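You operate a simulated robot arm through the tools that you are given. There is no shell and no other tool. Be economical: measure what you need, move in short steps, check, and stop when the job is done.

You run a simulated robot arm. Do the job below in one go: nothing can be reset, and whatever is moved stays where it is left.

Task
Ready the tray with the blue tin and the key that the room card names.
Fine: old key first, into the stand's free hole; new key in its place; lock the stand again; tin in the cream cell.

The check looks at the end state, three seconds after you hand in, the way a careful person would. Anything else that was tipped, shoved, dropped, spilled or broken makes it a failure.

Robot
A 7-joint arm with a two-finger parallel gripper, fixed in place. Base frame: the origin is at the foot of the arm, x ahead of it, y to its left, z up; the work surface is at about z = 0. Lengths are in mm, angles in rad, forces in N, time in s.
With the tool pointing down near the work surface it reaches from about 220 to 580 mm from the base axis. Its first joint turns from -1.152 to 1.152 rad. Payload 2.5 kg.
Tool frame: the origin (TCP) lies between the finger pads and is the grasp point; the fingertips stand 23 mm ahead of it; z points along the fingers, y is the line along which they close. The gripper opens to 94 mm. The fingers are 38 mm wide and 10 mm thick; the gripper's body (54 by 96 mm) begins 39 mm behind the TCP.
Orientation is that of the tool frame in the base frame, as [roll, pitch, yaw] about the fixed x, y, z axes, in that order (R = Rz(yaw) Ry(pitch) Rx(roll)). With the fingers straight down and closing along the base's y, the tool's x points along the base's -x, its y along +y and its z along -z.

Tools
- The arm moves only by the tool apply_moves. Its argument "steps" is a list of rows, each a list of 2 entries, a list of its own where there are three numbers: the shift along the tool's x, y, z in mm, then the turn, a rotation vector about the tool's x, y, z in rad. In form: [[[x, y, z], [ax, ay, az]], ...]. A call has 1 to 12 rows; each row is the pose to reach, as a shift and turn from the pose commanded when the call began, along the tool's axes at that moment. "claw" is the finger opening in mm, from 0 to 94, set as the call begins (left out, the last holds). Each row takes 0.2 s and may step no farther than 50 mm and 0.15 rad from the row before; otherwise, or with a gripper value out of range, the whole call is refused. Where a pose cannot be reached the arm comes as near as it can. A force on the tool above 60 N (or 10 N above the force at the start of the call, whichever is more), or a blocked arm, ends the call early, and 0.2 s more pass. Each finger travels about 108 mm/s and halts on what it meets, pressing with about 38 N; the grip force reading is that of the motor and also rises with nothing between the fingers. The clock runs only during rows and for 0.2 s after the last one: add rows that repeat a pose to give the fingers time. The reply holds the time, the measured pose of the TCP, the force on the tool along the base axes, the opening and the grip force, in the units named above and with some noise.
- Cameras (640 x 400 px; columns grow to the right, rows downward): "scene" is fixed at [108.7, -408.2, 529]; the picture's right is [0.89, -0.46, 0.00], its down [-0.33, -0.64, -0.69] and it looks along [0.32, 0.61, -0.72] (base axes); focal length 324 px, centre (320, 200). "wrist" rides on the gripper at [-39, 0, -44] in the tool frame; the picture's right is [0.00, -1.00, 0.00], its down [0.97, 0.00, -0.24] and it looks along [0.24, 0.00, 0.97] (tool axes); focal length 218 px, centre (320, 200).
- grab_frame(camera): a new picture of that camera. The clock stands still meanwhile.
- locate(camera, pixels): for up to 12 pixels [column, row] of the newest picture of that camera ("zoom" is the newest enlarged one), the place [x, y, z] in the base frame of the surface seen there, good to about 3 mm. The clock stands still meanwhile.
- enlarge(camera, box): a new picture of the part [left, top, right, bottom] of that camera's present view, enlarged. The clock stands still meanwhile.
- job_done(): hands the job in; it is judged then, once.

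Work in short steps. Measure before you move; look again where a grasp or a placing could have gone wrong, and mend it. You have 80 turns and 54 pictures in all, those below and enlarged ones among them. Open the gripper and draw the arm clear of the work before you hand the job in, unless the task says otherwise; then end with one line.

The tools are called after "Request:" as a command line: name --argument value ..., lists and objects as JSON in quotes. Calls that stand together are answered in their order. apply_moves: Moves the arm, as the interface text tells. Its arguments: {"type":"object","properties":{"steps":{"type":"array","items":{"type":"array"}},"claw":{"type":"number"}},"required":["steps"]} The other tools are called the same way: grab_frame (camera) takes a picture; locate (camera, pixels) gives the place of the surface under pixels of a picture; enlarge (camera, box) takes an enlarged picture of a part of a camera's view; job_done () hands the job in.

At the start:

```text
clock: 0.0
ee_pos: [313.7, -95.7, 257.0]
tcp_rot: [3.141, 0.0, -3.141]
force: [-0.2, 0.5, -0.4]
opening: 94.1
grip_force: 0.1
```

scene: 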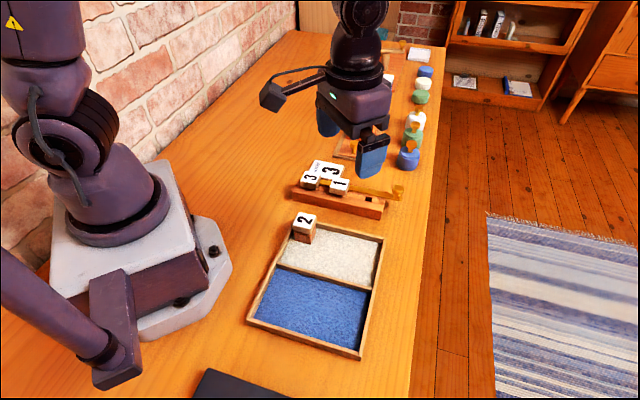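
wrist: 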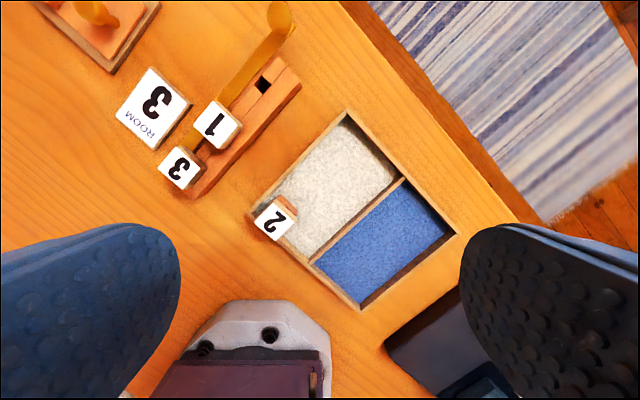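

The room card reads "ROOM 3". Key 2 stands at the tray, and keys 1 and 3 are in the stand with an amber bar. I enlarge both areas to see the mechanism.

Request:
enlarge --camera "scene" --box '[240, 140, 420, 250]'

Request:
enlarge --camera "wrist" --box '[100, 0, 320, 260]'

Request:
enlarge --camera "scene" --box '[340, 30, 460, 180]'

```text
3.56 times, centred on (330, 195) of scene
```

zoom: 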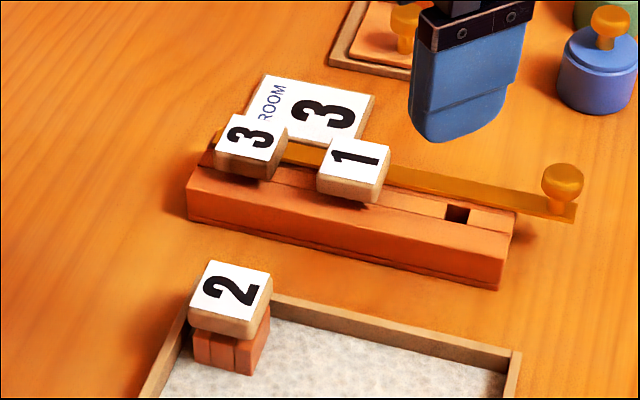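

```text
1.54 times, centred on (210, 130) of wrist
```

zoom: 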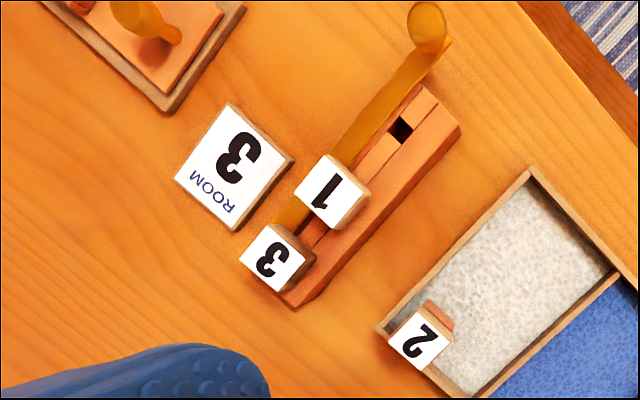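

```text
2.67 times, centred on (400, 105) of scene
```

zoom: 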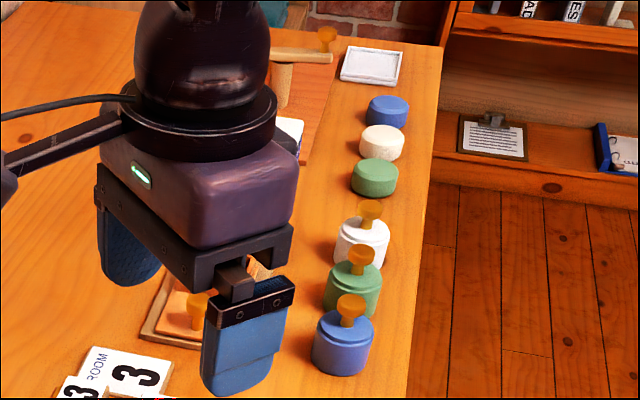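

Now I measure the keys, the bar, the knob, the free hole, the tray cells and the tins.

Request:
locate --camera "wrist" --pixels '[[180, 168], [217, 126], [273, 221], [262, 85], [280, 15], [245, 82], [348, 114], [452, 232], [360, 306], [252, 213], [270, 105], [330, 190]]'

Request:
locate --camera "scene" --pixels '[[409, 158], [407, 145], [412, 123], [415, 136], [413, 111], [417, 118], [420, 97], [423, 83], [425, 71], [397, 191], [304, 220], [339, 186]]'

```text
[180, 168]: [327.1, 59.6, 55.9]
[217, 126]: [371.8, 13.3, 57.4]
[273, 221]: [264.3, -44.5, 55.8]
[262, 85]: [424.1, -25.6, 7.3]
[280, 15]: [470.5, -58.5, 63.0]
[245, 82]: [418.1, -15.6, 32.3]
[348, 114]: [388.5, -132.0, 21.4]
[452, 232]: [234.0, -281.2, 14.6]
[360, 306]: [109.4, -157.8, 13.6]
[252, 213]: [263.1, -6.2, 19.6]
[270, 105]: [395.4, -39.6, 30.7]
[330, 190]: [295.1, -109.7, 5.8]
```

```text
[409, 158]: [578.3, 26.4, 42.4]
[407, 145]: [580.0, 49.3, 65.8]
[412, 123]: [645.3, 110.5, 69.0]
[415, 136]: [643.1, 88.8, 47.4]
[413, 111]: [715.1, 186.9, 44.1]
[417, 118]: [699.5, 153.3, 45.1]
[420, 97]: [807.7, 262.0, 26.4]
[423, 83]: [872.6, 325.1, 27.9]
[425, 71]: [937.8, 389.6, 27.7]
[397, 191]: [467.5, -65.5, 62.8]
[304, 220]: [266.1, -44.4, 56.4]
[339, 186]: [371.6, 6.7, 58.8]
```

The lid-knob tin at about (578, 26) is the only blue tin in reach. I move over the stand for a close look.

Request:
apply_moves --steps '[[[-22, 24, 14], [0, 0, 0]], [[-43, 48, 28], [0, 0, 0]], [[-65, 72, 42], [0, 0, 0]], [[-86, 96, 57], [0, 0, 0]], [[-86, 96, 57], [0, 0, 0]]]'

Request:
grab_frame --camera "wrist"

Request:
grab_frame --camera "scene"

```text
clock: 1.2
ee_pos: [401.3, -2.5, 200.0]
tcp_rot: [-3.14, -0.001, 3.141]
force: [-0.7, 0.0, 0.1]
opening: 94.1
grip_force: 0.0
```

```text
48 pictures are left
```

wrist: 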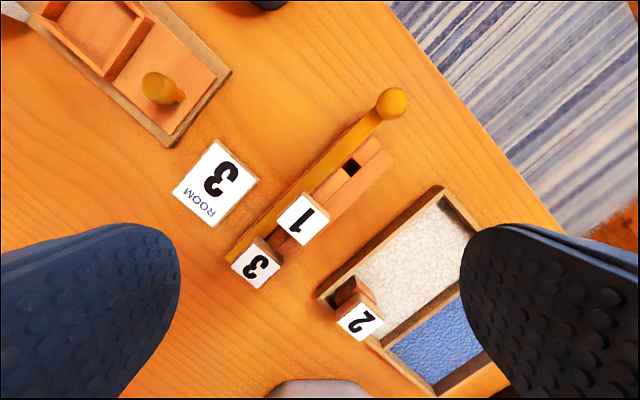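

```text
47 pictures are left
```

scene: 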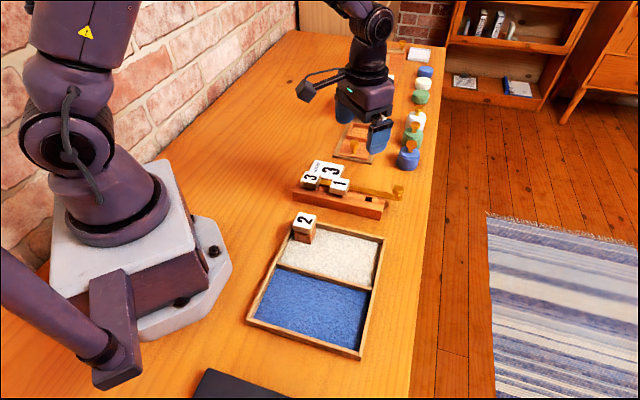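

The stand is centred near (300, 200) in the wrist picture. I enlarge the stand, then key 2's socket.

Request:
enlarge --camera "wrist" --box '[215, 70, 425, 300]'

Request:
locate --camera "zoom" --pixels '[[440, 60], [360, 215], [365, 245], [325, 265], [330, 200], [420, 222], [450, 195], [228, 353], [238, 400], [160, 430], [310, 300], [345, 365]]'

Request:
enlarge --camera "scene" --box '[270, 150, 410, 250]'

```text
1.74 times, centred on (320, 185) of wrist
```

zoom: 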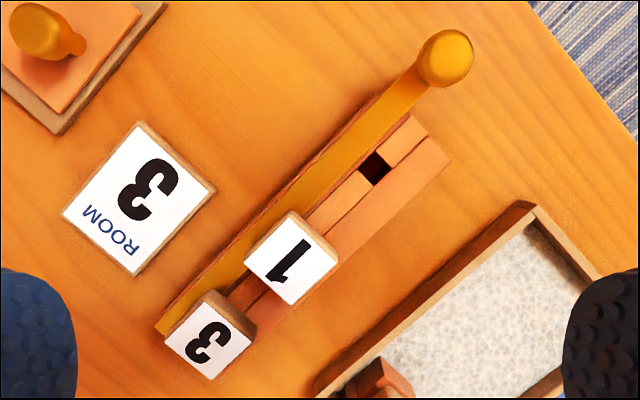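

```text
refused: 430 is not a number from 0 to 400
```

```text
4.00 times, centred on (340, 200) of scene
```

zoom: 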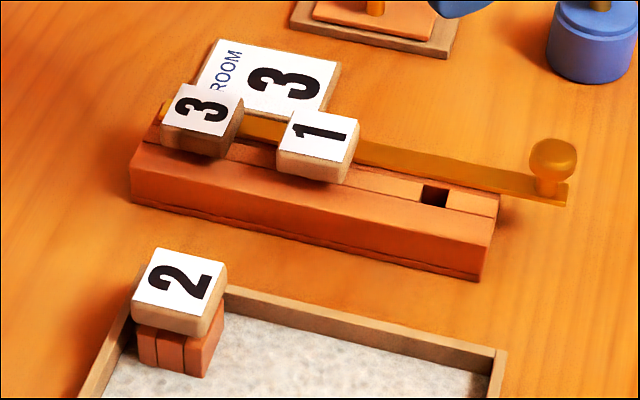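

I measure the stand and the bar from the plain wrist picture.

Request:
locate --camera "wrist" --pixels '[[392, 102], [326, 181], [236, 254], [365, 145], [340, 180], [366, 185], [392, 162], [303, 195], [327, 218], [304, 241], [280, 219], [256, 264]]'

Request:
locate --camera "scene" --pixels '[[398, 191], [400, 199], [376, 193], [354, 186], [385, 203], [377, 212], [311, 168], [326, 177], [294, 205], [315, 235], [299, 238], [303, 229]]'

```text
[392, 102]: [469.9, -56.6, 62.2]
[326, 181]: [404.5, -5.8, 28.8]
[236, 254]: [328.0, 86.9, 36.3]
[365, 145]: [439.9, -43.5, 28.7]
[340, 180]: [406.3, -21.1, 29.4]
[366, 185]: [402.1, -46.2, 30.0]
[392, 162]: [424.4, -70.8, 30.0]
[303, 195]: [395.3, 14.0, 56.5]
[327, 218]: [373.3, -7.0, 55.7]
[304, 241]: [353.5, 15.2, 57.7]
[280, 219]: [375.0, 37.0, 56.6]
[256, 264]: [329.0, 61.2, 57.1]
```

```text
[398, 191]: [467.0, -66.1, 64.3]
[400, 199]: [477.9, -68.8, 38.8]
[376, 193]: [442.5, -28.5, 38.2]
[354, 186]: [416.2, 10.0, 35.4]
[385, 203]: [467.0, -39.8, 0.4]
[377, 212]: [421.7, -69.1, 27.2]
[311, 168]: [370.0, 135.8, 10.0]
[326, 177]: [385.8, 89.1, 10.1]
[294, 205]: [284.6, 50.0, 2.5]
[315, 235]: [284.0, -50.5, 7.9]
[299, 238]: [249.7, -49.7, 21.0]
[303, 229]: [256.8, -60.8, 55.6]
```

The stand row runs along about (0.71, −0.71), with keys at s≈190 and 254, the free hole at s≈318 and the bar about 18 mm beyond the row. I go lower to see the bar and hole details.

Request:
apply_moves --steps '[[[0, -8, 40], [0, 0, 0]], [[-5, -18, 80], [0, 0, 0]], [[-5, -18, 80], [0, 0, 0]]]'

Request:
enlarge --camera "wrist" --box '[160, 50, 480, 250]'

Request:
enlarge --camera "wrist" --box '[160, 200, 480, 400]'

```text
clock: 2.0
ee_pos: [405.1, -21.5, 119.7]
tcp_rot: [-3.14, 0.0, -3.141]
force: [-0.3, -0.9, 0.2]
opening: 94.0
grip_force: 0.0
```

```text
2.00 times, centred on (320, 150) of wrist
```

zoom: 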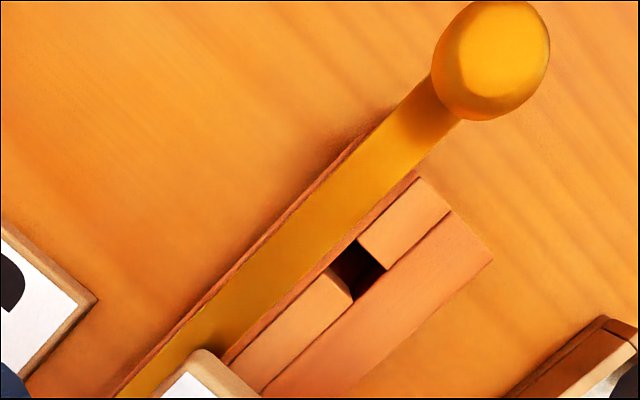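

```text
2.00 times, centred on (320, 300) of wrist
```

zoom: 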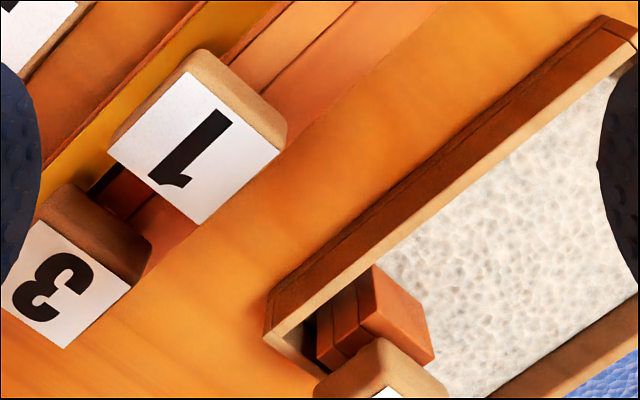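

The bar lies in a groove at the rear of the stand, with its knob at zoom (490, 60) of the first picture. I measure the knob and the bar edges precisely.

Request:
locate --camera "wrist" --pixels '[[405, 80], [397, 80], [412, 80], [405, 70], [405, 92], [375, 110], [330, 122], [348, 138], [303, 158], [339, 185], [380, 150], [318, 198]]'

Request:
enlarge --camera "scene" --box '[366, 170, 416, 220]'

Request:
locate --camera "zoom" --pixels '[[320, 200], [200, 200], [420, 250]]'

```text
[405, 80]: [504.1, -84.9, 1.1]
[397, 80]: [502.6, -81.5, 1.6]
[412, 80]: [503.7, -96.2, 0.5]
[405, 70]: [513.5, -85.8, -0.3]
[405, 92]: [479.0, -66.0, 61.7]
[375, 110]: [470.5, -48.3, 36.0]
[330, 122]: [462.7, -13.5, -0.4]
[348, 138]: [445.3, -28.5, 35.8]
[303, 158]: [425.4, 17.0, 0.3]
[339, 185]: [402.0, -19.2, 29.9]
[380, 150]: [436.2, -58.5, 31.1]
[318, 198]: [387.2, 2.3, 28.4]
```

```text
8.00 times, centred on (391, 195) of scene
```

zoom: 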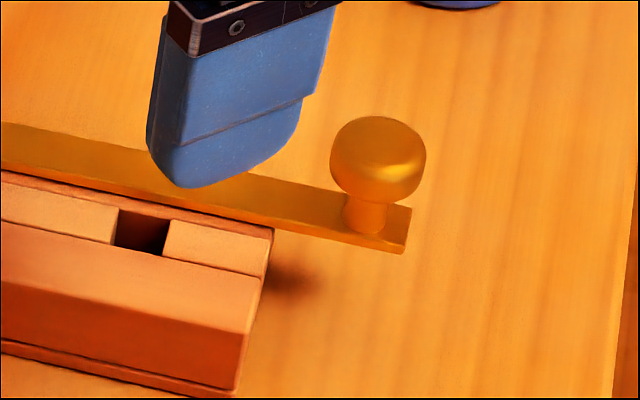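

```text
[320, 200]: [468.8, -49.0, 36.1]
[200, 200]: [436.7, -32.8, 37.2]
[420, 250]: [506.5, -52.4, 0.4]
```

Locate was using the previous full wrist frame, so I use the zoom picture for the knob and take a fresh wrist frame.

Request:
locate --camera "zoom" --pixels '[[378, 130], [378, 160], [335, 155], [422, 155], [378, 195], [365, 215], [405, 240], [410, 210], [140, 230], [120, 245], [165, 225], [265, 250]]'

Request:
grab_frame --camera "wrist"

Request:
locate --camera "wrist" --pixels '[[405, 80], [380, 80], [430, 80], [405, 60], [405, 105], [378, 122], [340, 155], [300, 200], [270, 240], [335, 187], [352, 187], [338, 170]]'

```text
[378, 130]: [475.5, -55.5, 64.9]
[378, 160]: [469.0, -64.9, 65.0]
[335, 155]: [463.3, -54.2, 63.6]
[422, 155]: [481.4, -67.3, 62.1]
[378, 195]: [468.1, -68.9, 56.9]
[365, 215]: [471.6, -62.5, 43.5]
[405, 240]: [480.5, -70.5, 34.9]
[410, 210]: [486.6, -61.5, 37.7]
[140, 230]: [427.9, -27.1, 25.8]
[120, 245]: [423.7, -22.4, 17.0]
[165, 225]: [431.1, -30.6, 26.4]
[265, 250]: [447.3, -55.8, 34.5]
```

```text
41 pictures are left
```

wrist: 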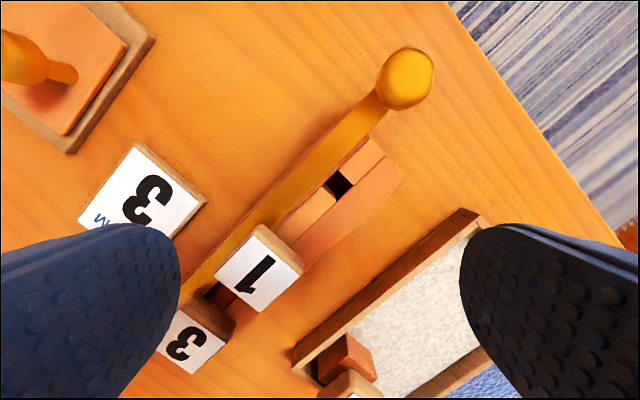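

```text
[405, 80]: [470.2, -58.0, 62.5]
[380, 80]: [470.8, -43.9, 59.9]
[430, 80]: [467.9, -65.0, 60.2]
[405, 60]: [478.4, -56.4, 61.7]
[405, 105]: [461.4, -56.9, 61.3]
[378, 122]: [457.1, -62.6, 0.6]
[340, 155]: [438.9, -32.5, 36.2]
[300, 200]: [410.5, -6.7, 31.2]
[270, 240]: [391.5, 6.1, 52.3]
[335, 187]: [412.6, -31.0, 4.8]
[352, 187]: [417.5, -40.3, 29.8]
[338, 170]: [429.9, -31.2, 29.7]
```

The knob centre is about (471, −59), with its top at z 63 and a diameter near 22. I turn the gripper so it closes along the bar and move above the knob.

Request:
apply_moves --steps '[[[-11, -6, 0], [0, 0, -0.131]], [[-22, -12, 0], [0, 0, -0.262]], [[-33, -19, 0], [0, 0, -0.393]], [[-44, -25, 0], [0, 0, -0.524]], [[-55, -32, 0], [0, 0, -0.654]], [[-66, -38, 0], [0, 0, -0.785]], [[-66, -38, 0], [0, 0, -0.785]]]' --claw 60

Request:
grab_frame --camera "wrist"

```text
clock: 3.6
ee_pos: [471.7, -57.0, 119.4]
tcp_rot: [-3.141, -0.001, -2.355]
force: [-0.8, -0.9, -0.2]
opening: 59.9
grip_force: 0.1
```

```text
40 pictures are left
```

wrist: 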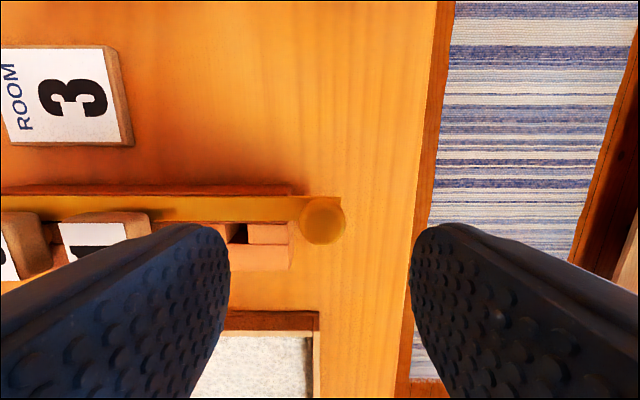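

The knob at (322, 220) is centred between the fingers and the bar is level in view. I descend 50 mm and close.

Request:
apply_moves --steps '[[[0, 0, 25], [0, 0, 0]], [[0, 0, 49], [0, 0, 0]], [[0, 0, 49], [0, 0, 0]]]'

Request:
apply_moves --steps '[[[0, 0, 0], [0, 0, 0]], [[0, 0, 0], [0, 0, 0]], [[0, 0, 0], [0, 0, 0]]]' --claw 10

Request:
grab_frame --camera "wrist"

```text
clock: 4.4
ee_pos: [472.8, -58.8, 70.3]
tcp_rot: [-3.14, 0.0, -2.356]
force: [-0.1, -0.7, 0.1]
opening: 60.0
grip_force: 0.1
```

```text
clock: 5.2
ee_pos: [472.5, -59.7, 70.3]
tcp_rot: [-3.14, 0.002, -2.356]
force: [10.7, -4.4, -11.1]
opening: 23.4
grip_force: 45.1
```

```text
39 pictures are left
```

wrist: 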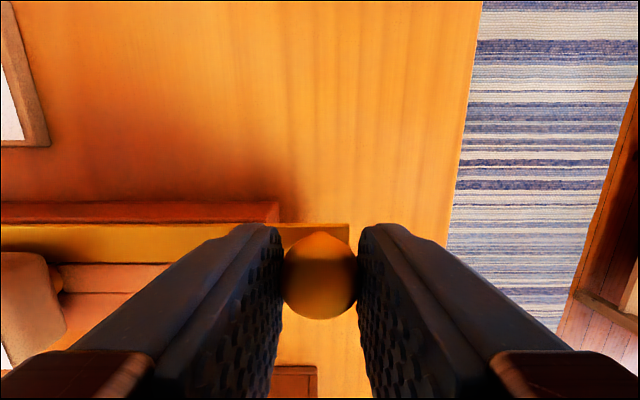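

The knob is gripped at 23 mm opening. I pull the bar 10 mm outward, along −tool y, and read the force.

Request:
apply_moves --steps '[[[0, -3, 0], [0, 0, 0]], [[0, -6, 0], [0, 0, 0]], [[0, -10, 0], [0, 0, 0]], [[0, -10, 0], [0, 0, 0]]]'

Request:
grab_frame --camera "wrist"

```text
clock: 6.2
ee_pos: [477.9, -64.0, 71.4]
tcp_rot: [3.14, -0.003, -2.356]
force: [-1.8, -0.1, -4.7]
opening: 23.4
grip_force: 45.5
```

```text
38 pictures are left
```

wrist: 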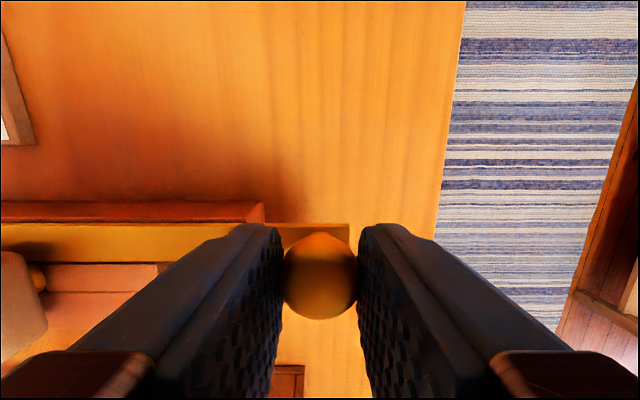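

The bar slides freely: the stand end moved from column 279 to 264 in view. I pull another 12 mm.

Request:
apply_moves --steps '[[[0, -4, 0], [0, 0, 0]], [[0, -8, 0], [0, 0, 0]], [[0, -12, 0], [0, 0, 0]], [[0, -12, 0], [0, 0, 0]]]'

Request:
enlarge --camera "scene" --box '[280, 150, 420, 237]'

```text
clock: 7.2
ee_pos: [486.2, -73.7, 70.7]
tcp_rot: [3.141, -0.001, -2.355]
force: [-3.5, -2.6, -13.7]
opening: 23.3
grip_force: 45.0
```

```text
4.57 times, centred on (350, 194) of scene
```

zoom: 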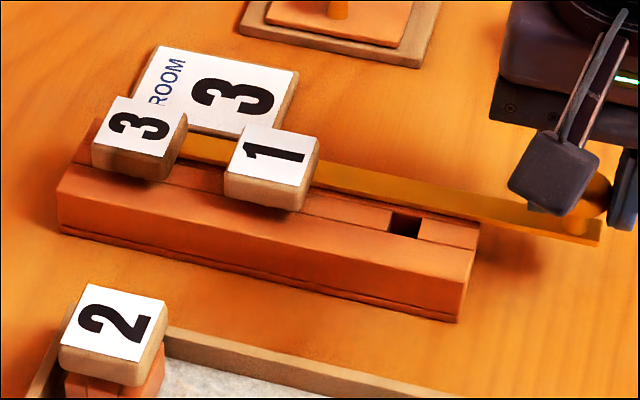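

Force is low and the stand hasn't moved. I pull on looking for a stop.

Request:
apply_moves --steps '[[[0, -4, 0], [0, 0, 0]], [[0, -8, 0], [0, 0, 0]], [[0, -12, 0], [0, 0, 0]], [[0, -12, 0], [0, 0, 0]]]'

Request:
grab_frame --camera "wrist"

```text
clock: 8.2
ee_pos: [495.1, -81.3, 70.6]
tcp_rot: [3.138, -0.002, -2.356]
force: [-1.5, -1.0, -20.8]
opening: 23.5
grip_force: 44.7
```

```text
36 pictures are left
```

wrist: 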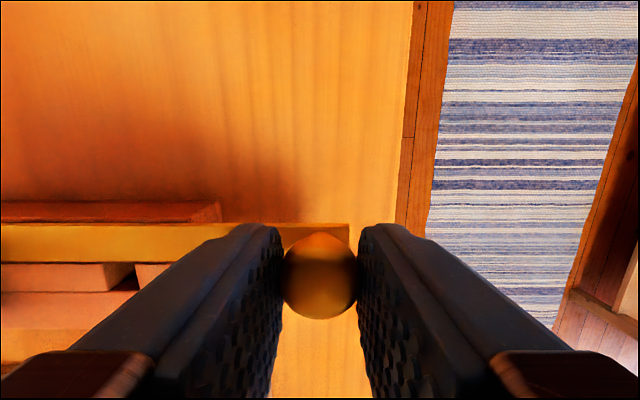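

It has moved 33 mm with no stop. I continue another 12 mm, with the force limit as the guard.

Request:
apply_moves --steps '[[[0, -4, 0.3], [0, 0, 0]], [[0, -8, 0.5], [0, 0, 0]], [[0, -12, 0.5], [0, 0, 0]], [[0, -12, 0.5], [0, 0, 0]]]'

Request:
enlarge --camera "scene" --box '[280, 150, 420, 237]'

```text
clock: 9.0
ee_pos: [498.5, -84.9, 69.7]
tcp_rot: [3.116, -0.011, -2.351]
force: [-3.0, 0.9, 2.3]
opening: 23.5
grip_force: 44.8
stopped in row 4: the force on the tool passed its limit (the readings are from after the stop); the commanded pose is now the measured one
```

```text
4.57 times, centred on (350, 194) of scene
```

zoom: 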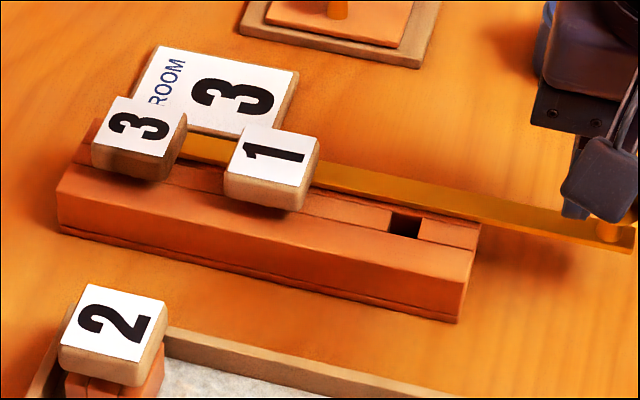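

The bar met its stop after about 37 mm, with the knob now near (498, −85), and the stand stayed put. I release, rise and level the tool.

Request:
apply_moves --steps '[[[0, 0, 0], [0, 0, 0]], [[0, 0, 0], [0, 0, 0]]]' --claw 60

Request:
apply_moves --steps '[[[0, 0, -40], [0, 0, 0]], [[0, 0, -80], [0.0256, -0.011, 0.005]], [[27, 39, -80], [0.0256, -0.011, 0.005]], [[55, 78, -80], [0.0256, -0.011, 0.005]], [[82, 117, -80], [0.0256, -0.011, 0.005]], [[109, 156, -80], [0.0256, -0.011, 0.005]], [[136, 194, -80], [0.0256, -0.011, 0.005]], [[136, 194, -80], [0.0256, -0.011, 0.005]]]'

Request:
grab_frame --camera "wrist"

```text
clock: 9.6
ee_pos: [498.2, -84.0, 70.8]
tcp_rot: [3.115, -0.01, -2.35]
force: [-0.4, -0.2, -0.5]
opening: 60.0
grip_force: 0.2
```

```text
clock: 11.4
ee_pos: [266.4, -47.2, 156.2]
tcp_rot: [3.14, 0.002, -2.356]
force: [-0.3, -0.3, 0.0]
opening: 60.0
grip_force: 0.0
```

```text
34 pictures are left
```

wrist: 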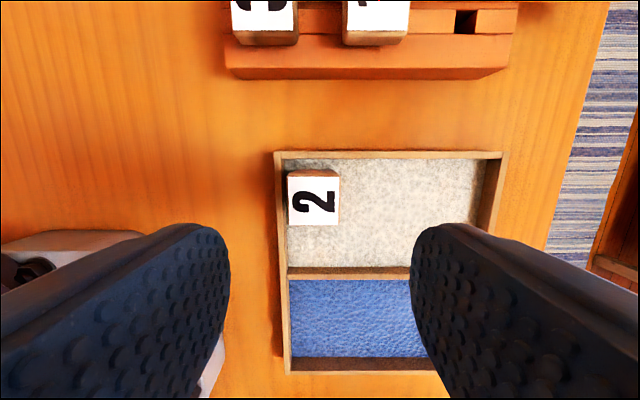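

Key 2's head spans about (288–338, 177–225) in the wrist picture. I locate its corners and the tray cells.

Request:
locate --camera "wrist" --pixels '[[290, 179], [336, 179], [336, 222], [291, 223], [313, 200], [282, 160], [497, 160], [414, 268], [290, 270], [400, 205], [245, 15], [360, 58]]'

Request:
enlarge --camera "scene" --box '[270, 190, 340, 245]'

```text
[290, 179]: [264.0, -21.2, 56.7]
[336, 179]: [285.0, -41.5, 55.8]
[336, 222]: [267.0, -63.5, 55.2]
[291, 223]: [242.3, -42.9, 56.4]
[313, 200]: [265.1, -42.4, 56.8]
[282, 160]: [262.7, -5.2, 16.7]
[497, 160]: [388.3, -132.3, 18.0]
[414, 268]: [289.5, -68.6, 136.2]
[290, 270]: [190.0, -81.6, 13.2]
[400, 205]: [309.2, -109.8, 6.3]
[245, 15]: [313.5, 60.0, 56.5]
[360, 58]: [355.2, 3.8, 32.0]
```

```text
7.27 times, centred on (305, 218) of scene
```

zoom: 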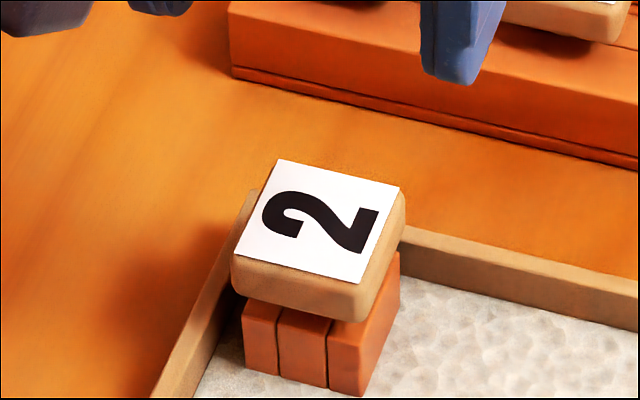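

The head centre is (264.5, −42.3), so I shift +4.8 mm in tool y and −2 mm in tool x, then descend to TCP z 65.

Request:
apply_moves --steps '[[[-2, 4.8, 20], [0, 0, 0]], [[-2, 4.8, 55], [0, 0, 0]], [[-2, 4.8, 91], [0, 0, 0]], [[-2, 4.8, 91], [0, 0, 0]]]'

Request:
grab_frame --camera "wrist"

```text
clock: 12.4
ee_pos: [264.1, -41.8, 65.8]
tcp_rot: [3.141, 0.002, -2.357]
force: [0.6, 0.6, -0.2]
opening: 60.1
grip_force: 0.1
```

```text
32 pictures are left
```

wrist: 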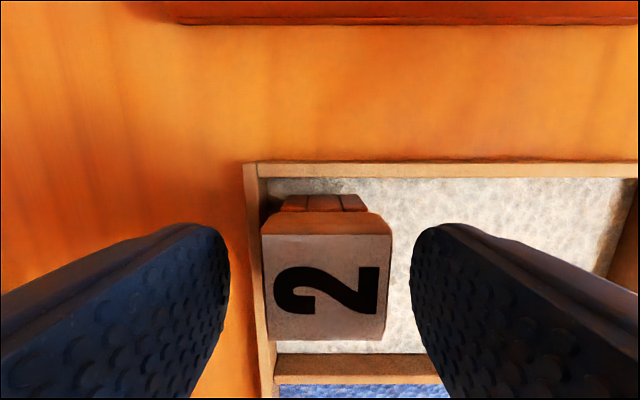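

The head spans columns 262–392 with its centre at 327, so I shift −1.6 mm in tool y and close.

Request:
apply_moves --steps '[[[0, -1.6, 0], [0, 0, 0]], [[0, -1.6, 0], [0, 0, 0]]]'

Request:
apply_moves --steps '[[[0, 0, 0], [0, 0, 0]], [[0, 0, 0], [0, 0, 0]], [[0, 0, 0], [0, 0, 0]]]' --claw 20

```text
clock: 13.0
ee_pos: [265.9, -43.5, 65.9]
tcp_rot: [3.141, 0.001, -2.356]
force: [-0.8, 0.6, -0.2]
opening: 60.2
grip_force: 0.0
```

```text
clock: 13.8
ee_pos: [264.2, -42.2, 65.2]
tcp_rot: [3.141, 0.0, -2.356]
force: [-0.3, -0.3, 0.1]
opening: 36.8
grip_force: 38.0
```

Gripped at 36.8 mm. I lift straight up in small steps, watching the force.

Request:
apply_moves --steps '[[[0, 0, -8], [0, 0, 0]], [[0, 0, -20], [0, 0, 0]], [[0, 0, -40], [0, 0, 0]], [[0, 0, -65], [0, 0, 0]], [[0, 0, -90], [0, 0, 0]], [[0, 0, -90], [0, 0, 0]]]'

Request:
enlarge --camera "scene" --box '[250, 130, 380, 250]'

Request:
grab_frame --camera "wrist"

```text
clock: 15.2
ee_pos: [266.6, -40.5, 156.0]
tcp_rot: [3.141, 0.0, -2.356]
force: [-0.8, 0.8, -1.1]
opening: 36.7
grip_force: 37.9
```

```text
3.33 times, centred on (315, 190) of scene
```

zoom: 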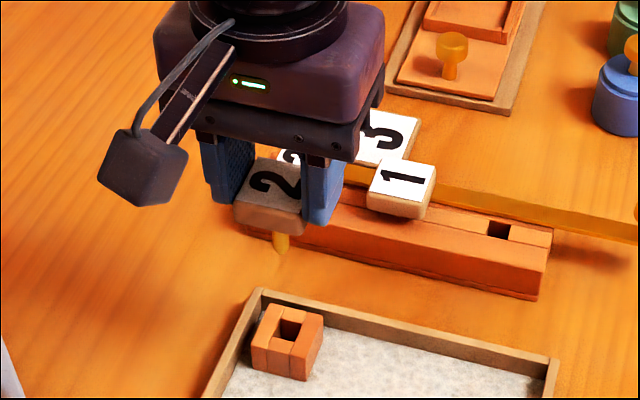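

```text
30 pictures are left
```

wrist: 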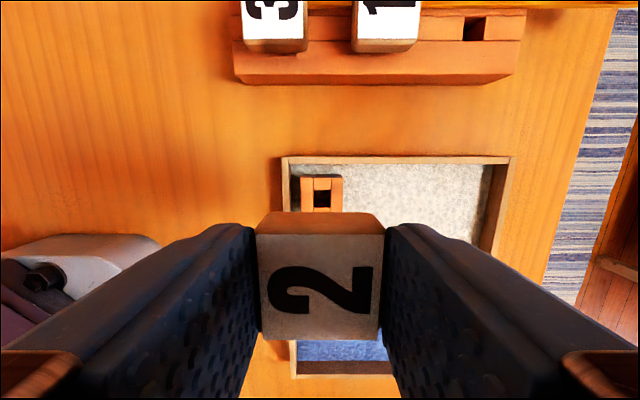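

Key 2 came out: the peg is free and the socket hole shows at (322, 197). I enlarge the socket hole and the stand's free hole to get their relative offset.

Request:
enlarge --camera "wrist" --box '[282, 165, 362, 215]'

Request:
locate --camera "wrist" --pixels '[[322, 180], [307, 200], [338, 200], [322, 210], [308, 180], [338, 180], [474, 13], [474, 35], [455, 26], [500, 27], [492, 14], [455, 14]]'

Request:
enlarge --camera "wrist" --box '[434, 2, 514, 52]'

```text
8.00 times, centred on (322, 190) of wrist
```

zoom: 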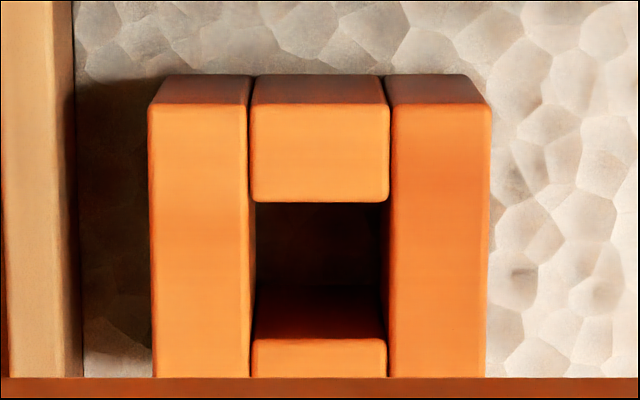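

```text
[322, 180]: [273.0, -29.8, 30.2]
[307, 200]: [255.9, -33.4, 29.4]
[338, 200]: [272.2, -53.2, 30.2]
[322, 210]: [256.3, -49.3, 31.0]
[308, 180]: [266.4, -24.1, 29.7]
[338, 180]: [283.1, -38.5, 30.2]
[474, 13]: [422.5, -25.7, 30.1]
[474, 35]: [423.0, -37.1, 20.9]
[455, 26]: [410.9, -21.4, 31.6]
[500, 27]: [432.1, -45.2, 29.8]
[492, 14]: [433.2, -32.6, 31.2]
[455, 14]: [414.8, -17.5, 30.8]
```

```text
8.00 times, centred on (474, 27) of wrist
```

zoom: 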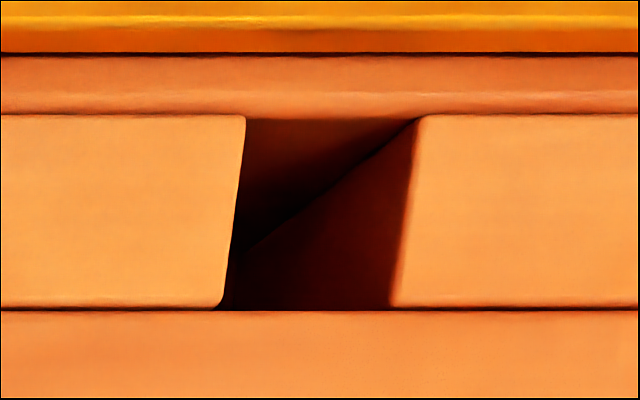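

Both tops are at z 30 and the holes are about 14 mm square. The computed shift is −117.8 in tool x and −102.0 in tool y. I go there at height; the free hole should then appear at about (322, 199).

Request:
apply_moves --steps '[[[-29, -25, 0], [0, 0, 0]], [[-59, -51, 0], [0, 0, 0]], [[-88, -76, 0], [0, 0, 0]], [[-117.8, -102, 0], [0, 0, 0]], [[-117.8, -102, 0], [0, 0, 0]], [[-117.8, -102, 0], [0, 0, 0]]]'

Request:
enlarge --camera "wrist" --box '[282, 165, 362, 215]'

```text
clock: 16.6
ee_pos: [421.2, -30.0, 156.8]
tcp_rot: [3.141, 0.0, -2.356]
force: [-0.4, -0.5, -0.6]
opening: 36.9
grip_force: 38.3
```

```text
8.00 times, centred on (322, 190) of wrist
```

zoom: 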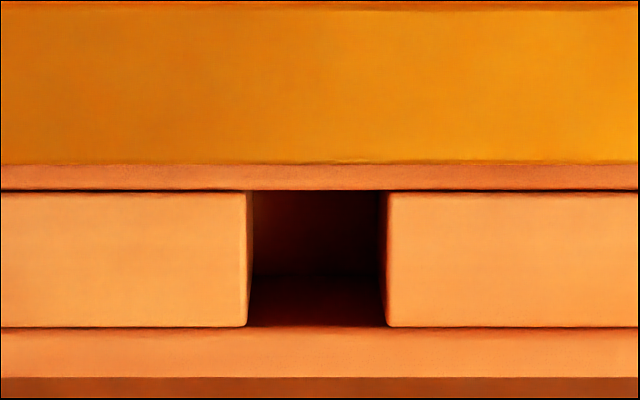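

The hole sits at columns 248–387 and rows 190–326, against 203–338 in the reference. That calls for −1.3 mm in tool x; I correct and descend part-way.

Request:
apply_moves --steps '[[[-1.3, 0.1, 0], [0, 0, 0]], [[-1.3, 0.1, 25], [0, 0, 0]], [[-1.3, 0.1, 50], [0, 0, 0]], [[-1.3, 0.1, 50], [0, 0, 0]]]'

Request:
enlarge --camera "scene" --box '[320, 160, 410, 220]'

```text
clock: 17.6
ee_pos: [422.1, -30.9, 106.4]
tcp_rot: [-3.142, 0.0, -2.356]
force: [-0.4, 0.1, -0.6]
opening: 36.9
grip_force: 38.0
```

```text
6.67 times, centred on (365, 190) of scene
```

zoom: 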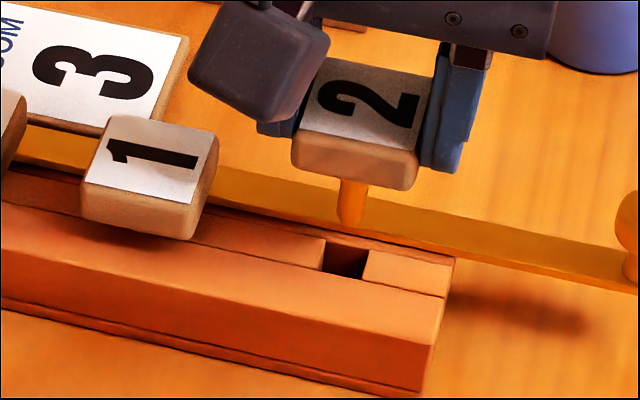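

The peg hangs above the hole and clearance is ample. I descend the remaining 40 mm slowly.

Request:
apply_moves --steps '[[[0, 0, 10], [0, 0, 0]], [[0, 0, 20], [0, 0, 0]], [[0, 0, 28], [0, 0, 0]], [[0, 0, 34], [0, 0, 0]], [[0, 0, 38], [0, 0, 0]], [[0, 0, 40], [0, 0, 0]], [[0, 0, 40], [0, 0, 0]]]'

Request:
enlarge --camera "scene" --box '[320, 160, 410, 220]'

```text
clock: 19.2
ee_pos: [422.0, -28.8, 65.9]
tcp_rot: [-3.14, -0.002, -2.357]
force: [-2.6, -0.6, 8.5]
opening: 36.9
grip_force: 38.3
```

```text
6.67 times, centred on (365, 190) of scene
```

zoom: 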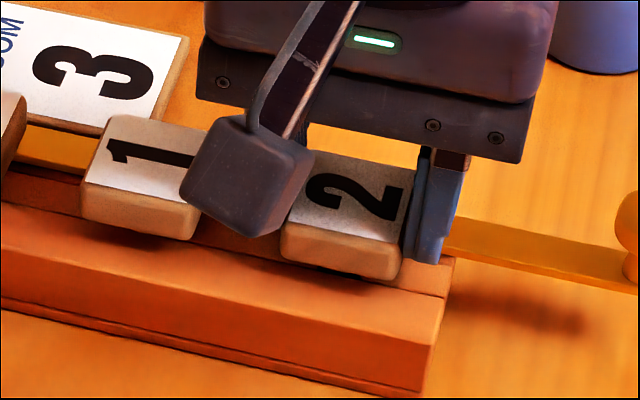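

It is seated level with key 1, with light contact at 8.5 N. I open to 54, rise, and move 128 mm along the row to above key 3.

Request:
apply_moves --steps '[[[0, 0, 0], [0, 0, 0]], [[0, 0, 0], [0, 0, 0]]]' --claw 54

Request:
apply_moves --steps '[[[0, 0, -20], [0, 0, 0]], [[0, 0, -55], [0, 0, 0]], [[0, 0, -90], [0, 0, 0]], [[0, 43, -90], [0, 0, 0]], [[0, 86, -90], [0, 0, 0]], [[0, 128, -90], [0, 0, 0]], [[0, 128, -90], [0, 0, 0]]]'

Request:
grab_frame --camera "wrist"

```text
clock: 19.8
ee_pos: [423.3, -29.8, 64.6]
tcp_rot: [3.14, -0.001, -2.356]
force: [0.0, -0.1, 0.3]
opening: 54.1
grip_force: 0.0
```

```text
clock: 21.4
ee_pos: [331.4, 62.8, 154.5]
tcp_rot: [3.141, 0.0, -2.356]
force: [0.0, 0.4, 0.0]
opening: 53.8
grip_force: 0.0
```

```text
24 pictures are left
```

wrist: 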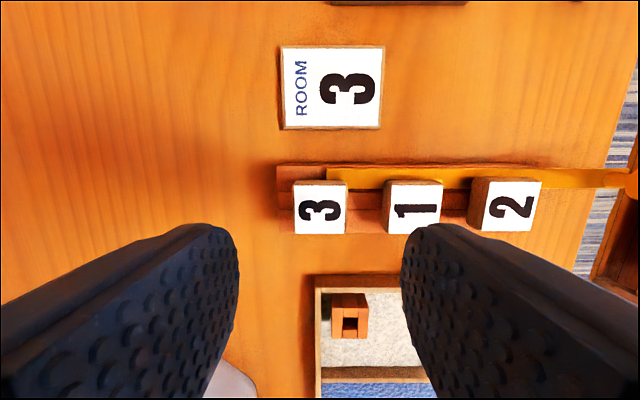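

Key 3's head is centred at column 320 and row 209, as expected for alignment. I descend 90 mm and grip it.

Request:
apply_moves --steps '[[[0, 0, 30], [0, 0, 0]], [[0, 0, 60], [0, 0, 0]], [[0, 0, 80], [0, 0, 0]], [[0, 0, 90], [0, 0, 0]], [[0, 0, 90], [0, 0, 0]]]'

Request:
apply_moves --steps '[[[0, 0, 0], [0, 0, 0]], [[0, 0, 0], [0, 0, 0]], [[0, 0, 0], [0, 0, 0]]]' --claw 20

Request:
apply_moves --steps '[[[0, 0, -4], [0, 0, 0]], [[0, 0, -8], [0, 0, 0]], [[0, 0, -8], [0, 0, 0]]]'

```text
clock: 22.6
ee_pos: [332.0, 61.5, 65.3]
tcp_rot: [3.141, 0.001, -2.356]
force: [-1.1, 0.5, 0.4]
opening: 54.2
grip_force: 0.1
```

```text
clock: 23.4
ee_pos: [332.5, 61.7, 64.9]
tcp_rot: [3.14, 0.0, -2.356]
force: [0.8, -0.3, 0.0]
opening: 37.0
grip_force: 38.1
```

```text
clock: 24.2
ee_pos: [331.9, 59.9, 74.4]
tcp_rot: [3.14, 0.0, -2.355]
force: [-0.6, 0.4, -0.6]
opening: 37.0
grip_force: 37.5
```

Key 3 lifts with no resistance. I raise it and carry it over the tray socket with a shift of +119.1, −26.1, then compare against the earlier reference.

Request:
apply_moves --steps '[[[0, 0, -25], [0, 0, 0]], [[0, 0, -50], [0, 0, 0]], [[0, 0, -82], [0, 0, 0]], [[30, -7, -82], [0, 0, 0]], [[60, -13, -82], [0, 0, 0]], [[90, -20, -82], [0, 0, 0]], [[119.1, -26.1, -82], [0, 0, 0]], [[119.1, -26.1, -82], [0, 0, 0]], [[119.1, -26.1, -82], [0, 0, 0]]]'

Request:
enlarge --camera "wrist" --box '[282, 165, 362, 215]'

Request:
enlarge --camera "scene" --box '[250, 130, 420, 250]'

```text
clock: 26.2
ee_pos: [264.5, -42.0, 156.6]
tcp_rot: [3.142, 0.0, -2.357]
force: [-0.3, 0.2, -0.7]
opening: 36.9
grip_force: 38.2
```

```text
8.00 times, centred on (322, 190) of wrist
```

zoom: 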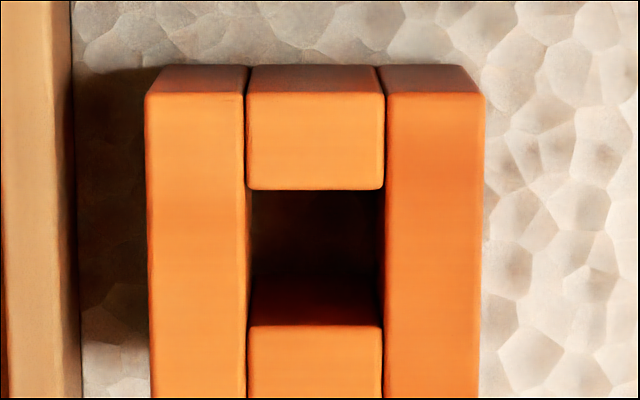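

```text
3.33 times, centred on (335, 190) of scene
```

zoom: 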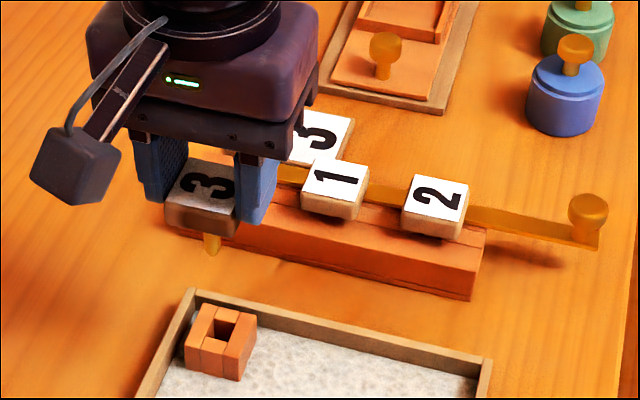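

The socket hole is at rows 190–325, against 203–338 in the reference, so I shift −1.3 in x and +0.3 in y. I descend 50 mm, then slowly to seat.

Request:
apply_moves --steps '[[[-1.3, 0.3, 0], [0, 0, 0]], [[-1.3, 0.3, 25], [0, 0, 0]], [[-1.3, 0.3, 50], [0, 0, 0]], [[-1.3, 0.3, 60], [0, 0, 0]], [[-1.3, 0.3, 70], [0, 0, 0]], [[-1.3, 0.3, 78], [0, 0, 0]], [[-1.3, 0.3, 84], [0, 0, 0]], [[-1.3, 0.3, 88], [0, 0, 0]], [[-1.3, 0.3, 90], [0, 0, 0]], [[-1.3, 0.3, 90], [0, 0, 0]]]'

Request:
enlarge --camera "scene" --box '[260, 180, 350, 250]'

```text
clock: 28.4
ee_pos: [267.3, -38.6, 65.2]
tcp_rot: [3.141, 0.0, -2.356]
force: [-0.5, -0.1, -0.5]
opening: 37.2
grip_force: 37.7
```

```text
5.71 times, centred on (305, 215) of scene
```

zoom: 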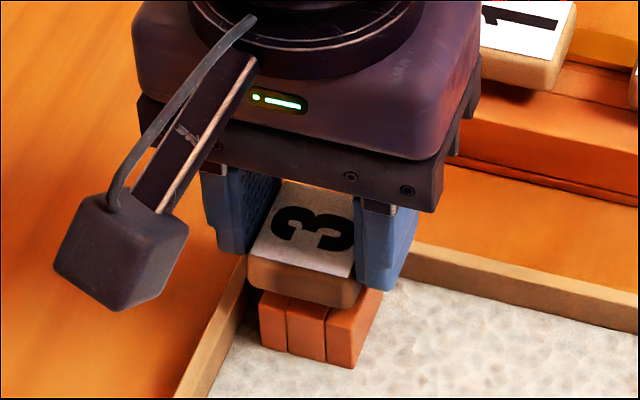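

It is in the socket with no contact force yet, so I lower up to 2 mm more and then release.

Request:
apply_moves --steps '[[[0, 0, 1], [0, 0, 0]], [[0, 0, 1.5], [0, 0, 0]], [[0, 0, 1.5], [0, 0, 0]]]'

Request:
apply_moves --steps '[[[0, 0, 0], [0, 0, 0]], [[0, 0, 0], [0, 0, 0]]]' --claw 54

Request:
apply_moves --steps '[[[0, 0, -30], [0, 0, 0]], [[0, 0, -60], [0, 0, 0]], [[0, 0, -92], [0, 0, 0]], [[0, 0, -92], [0, 0, 0]]]'

Request:
grab_frame --camera "wrist"

```text
clock: 29.2
ee_pos: [265.7, -40.2, 63.3]
tcp_rot: [-3.14, 0.001, -2.357]
force: [-6.3, 5.0, 36.2]
opening: 36.9
grip_force: 37.8
```

```text
clock: 29.8
ee_pos: [265.9, -39.6, 62.3]
tcp_rot: [3.141, 0.0, -2.356]
force: [-0.2, -0.2, 0.6]
opening: 54.0
grip_force: 0.0
```

```text
clock: 30.8
ee_pos: [267.8, -40.4, 155.6]
tcp_rot: [-3.14, 0.001, -2.357]
force: [0.0, -0.5, -0.4]
opening: 53.8
grip_force: 0.0
```

```text
20 pictures are left
```

wrist: 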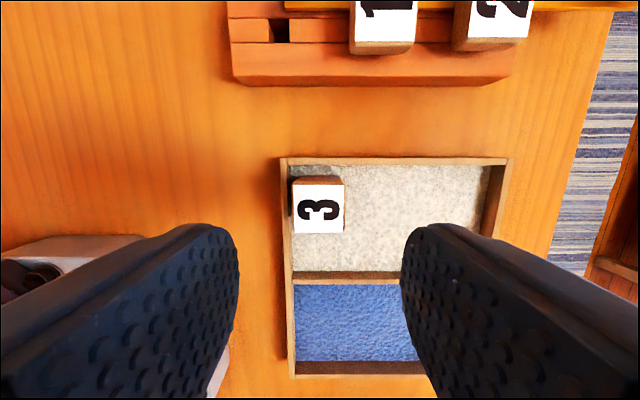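

Key 3 is seated at (318, 205). Next is locking, so I travel above the knob near (498, −85) at height.

Request:
apply_moves --steps '[[[-26, -39, 0], [0, 0, 0]], [[-53, -78, 0], [0, 0, 0]], [[-80, -117, 0], [0, 0, 0]], [[-106, -156, 0], [0, 0, 0]], [[-132.6, -194.8, 0], [0, 0, 0]], [[-132.6, -194.8, 36], [0, 0, 0]], [[-132.6, -194.8, 36], [0, 0, 0]]]'

Request:
grab_frame --camera "wrist"

```text
clock: 32.4
ee_pos: [496.5, -84.1, 120.9]
tcp_rot: [-3.141, 0.001, -2.357]
force: [-0.5, 0.0, -0.8]
opening: 54.2
grip_force: 0.1
```

```text
19 pictures are left
```

wrist: 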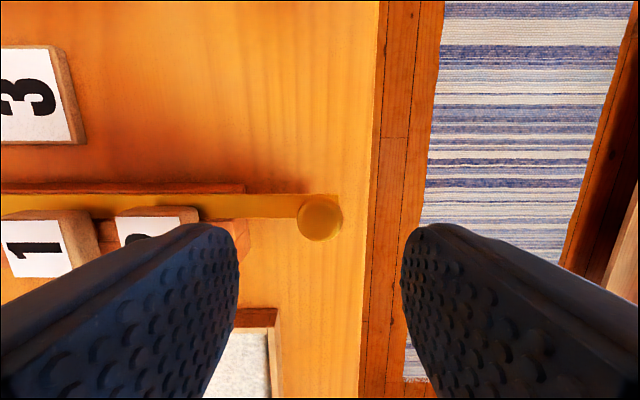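

The knob is centred at (320, 220). I descend 50 mm and grip it.

Request:
apply_moves --steps '[[[0, 0, 25], [0, 0, 0]], [[0, 0, 50], [0, 0, 0]], [[0, 0, 50], [0, 0, 0]]]'

Request:
apply_moves --steps '[[[0, 0, 0], [0, 0, 0]], [[0, 0, 0], [0, 0, 0]], [[0, 0, 0], [0, 0, 0]]]' --claw 10

Request:
apply_moves --steps '[[[0, 4, 0], [0, 0, 0]], [[0, 8, 0], [0, 0, 0]], [[0, 12, 0], [0, 0, 0]], [[0, 16, 0], [0, 0, 0]], [[0, 20, 0], [0, 0, 0]], [[0, 20, 0], [0, 0, 0]]]'

```text
clock: 33.2
ee_pos: [496.3, -84.9, 71.4]
tcp_rot: [-3.141, 0.001, -2.355]
force: [-0.1, 1.3, -1.0]
opening: 54.1
grip_force: 0.0
```

```text
clock: 34.0
ee_pos: [496.9, -84.0, 72.3]
tcp_rot: [3.141, 0.0, -2.356]
force: [1.3, 0.4, -4.8]
opening: 23.2
grip_force: 45.3
```

```text
clock: 35.4
ee_pos: [484.0, -72.0, 71.9]
tcp_rot: [-3.138, 0.001, -2.358]
force: [-9.2, -10.6, 22.4]
opening: 23.6
grip_force: 45.0
```

It is sliding in, with s at about 393 and the locked position at about 376. I continue 17 mm.

Request:
apply_moves --steps '[[[0, 4, 0], [0, 0, 0]], [[0, 8, 0], [0, 0, 0]], [[0, 12, 0], [0, 0, 0]], [[0, 15, 0], [0, 0, 0]], [[0, 17, 0], [0, 0, 0]], [[0, 17, 0], [0, 0, 0]]]'

Request:
grab_frame --camera "wrist"

```text
clock: 36.8
ee_pos: [472.2, -60.2, 70.5]
tcp_rot: [-3.14, 0.001, -2.357]
force: [-1.4, -15.7, 19.6]
opening: 23.2
grip_force: 45.3
```

```text
18 pictures are left
```

wrist: 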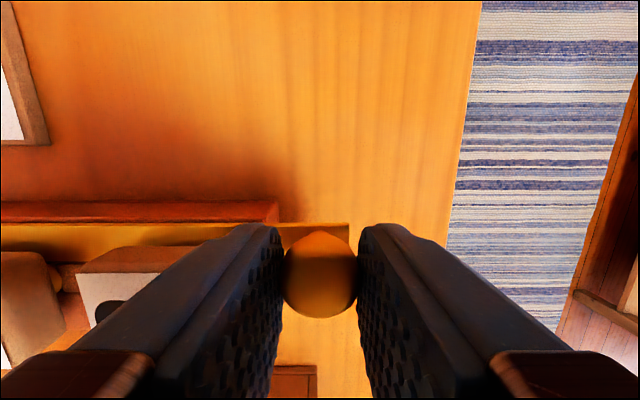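

The stand end is at column 278, the same as the original locked picture at 279. I nudge 1.5 mm more to confirm the stop, then release to 38.

Request:
apply_moves --steps '[[[0, 0.8, 0], [0, 0, 0]], [[0, 1.5, 0], [0, 0, 0]], [[0, 1.5, 0], [0, 0, 0]]]'

Request:
apply_moves --steps '[[[0, 0, 0], [0, 0, 0]], [[0, 0, 0], [0, 0, 0]]]' --claw 38

Request:
apply_moves --steps '[[[0, 0, -30], [0, 0, 0]], [[0, 0, -65], [0, 0, 0]], [[0, 0, -100], [0, 0, 0]], [[0, 0, -100], [0, 0, 0]]]'

Request:
enlarge --camera "scene" --box '[270, 130, 430, 230]'

```text
clock: 37.6
ee_pos: [471.8, -59.0, 70.0]
tcp_rot: [-3.135, 0.002, -2.358]
force: [9.0, -22.0, 8.9]
opening: 23.4
grip_force: 45.4
```

```text
clock: 38.2
ee_pos: [471.5, -55.4, 68.3]
tcp_rot: [3.138, 0.001, -2.356]
force: [0.1, 0.7, -0.6]
opening: 38.2
grip_force: 0.0
```

```text
clock: 39.2
ee_pos: [470.9, -56.3, 170.9]
tcp_rot: [3.141, 0.0, -2.356]
force: [-0.6, 0.2, 0.3]
opening: 38.2
grip_force: 0.1
```

```text
4.00 times, centred on (350, 180) of scene
```

zoom: 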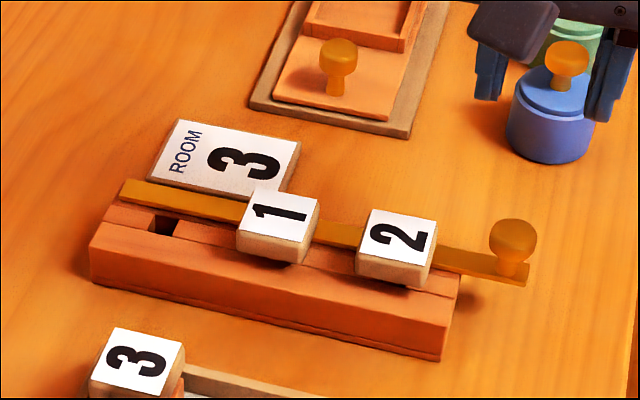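

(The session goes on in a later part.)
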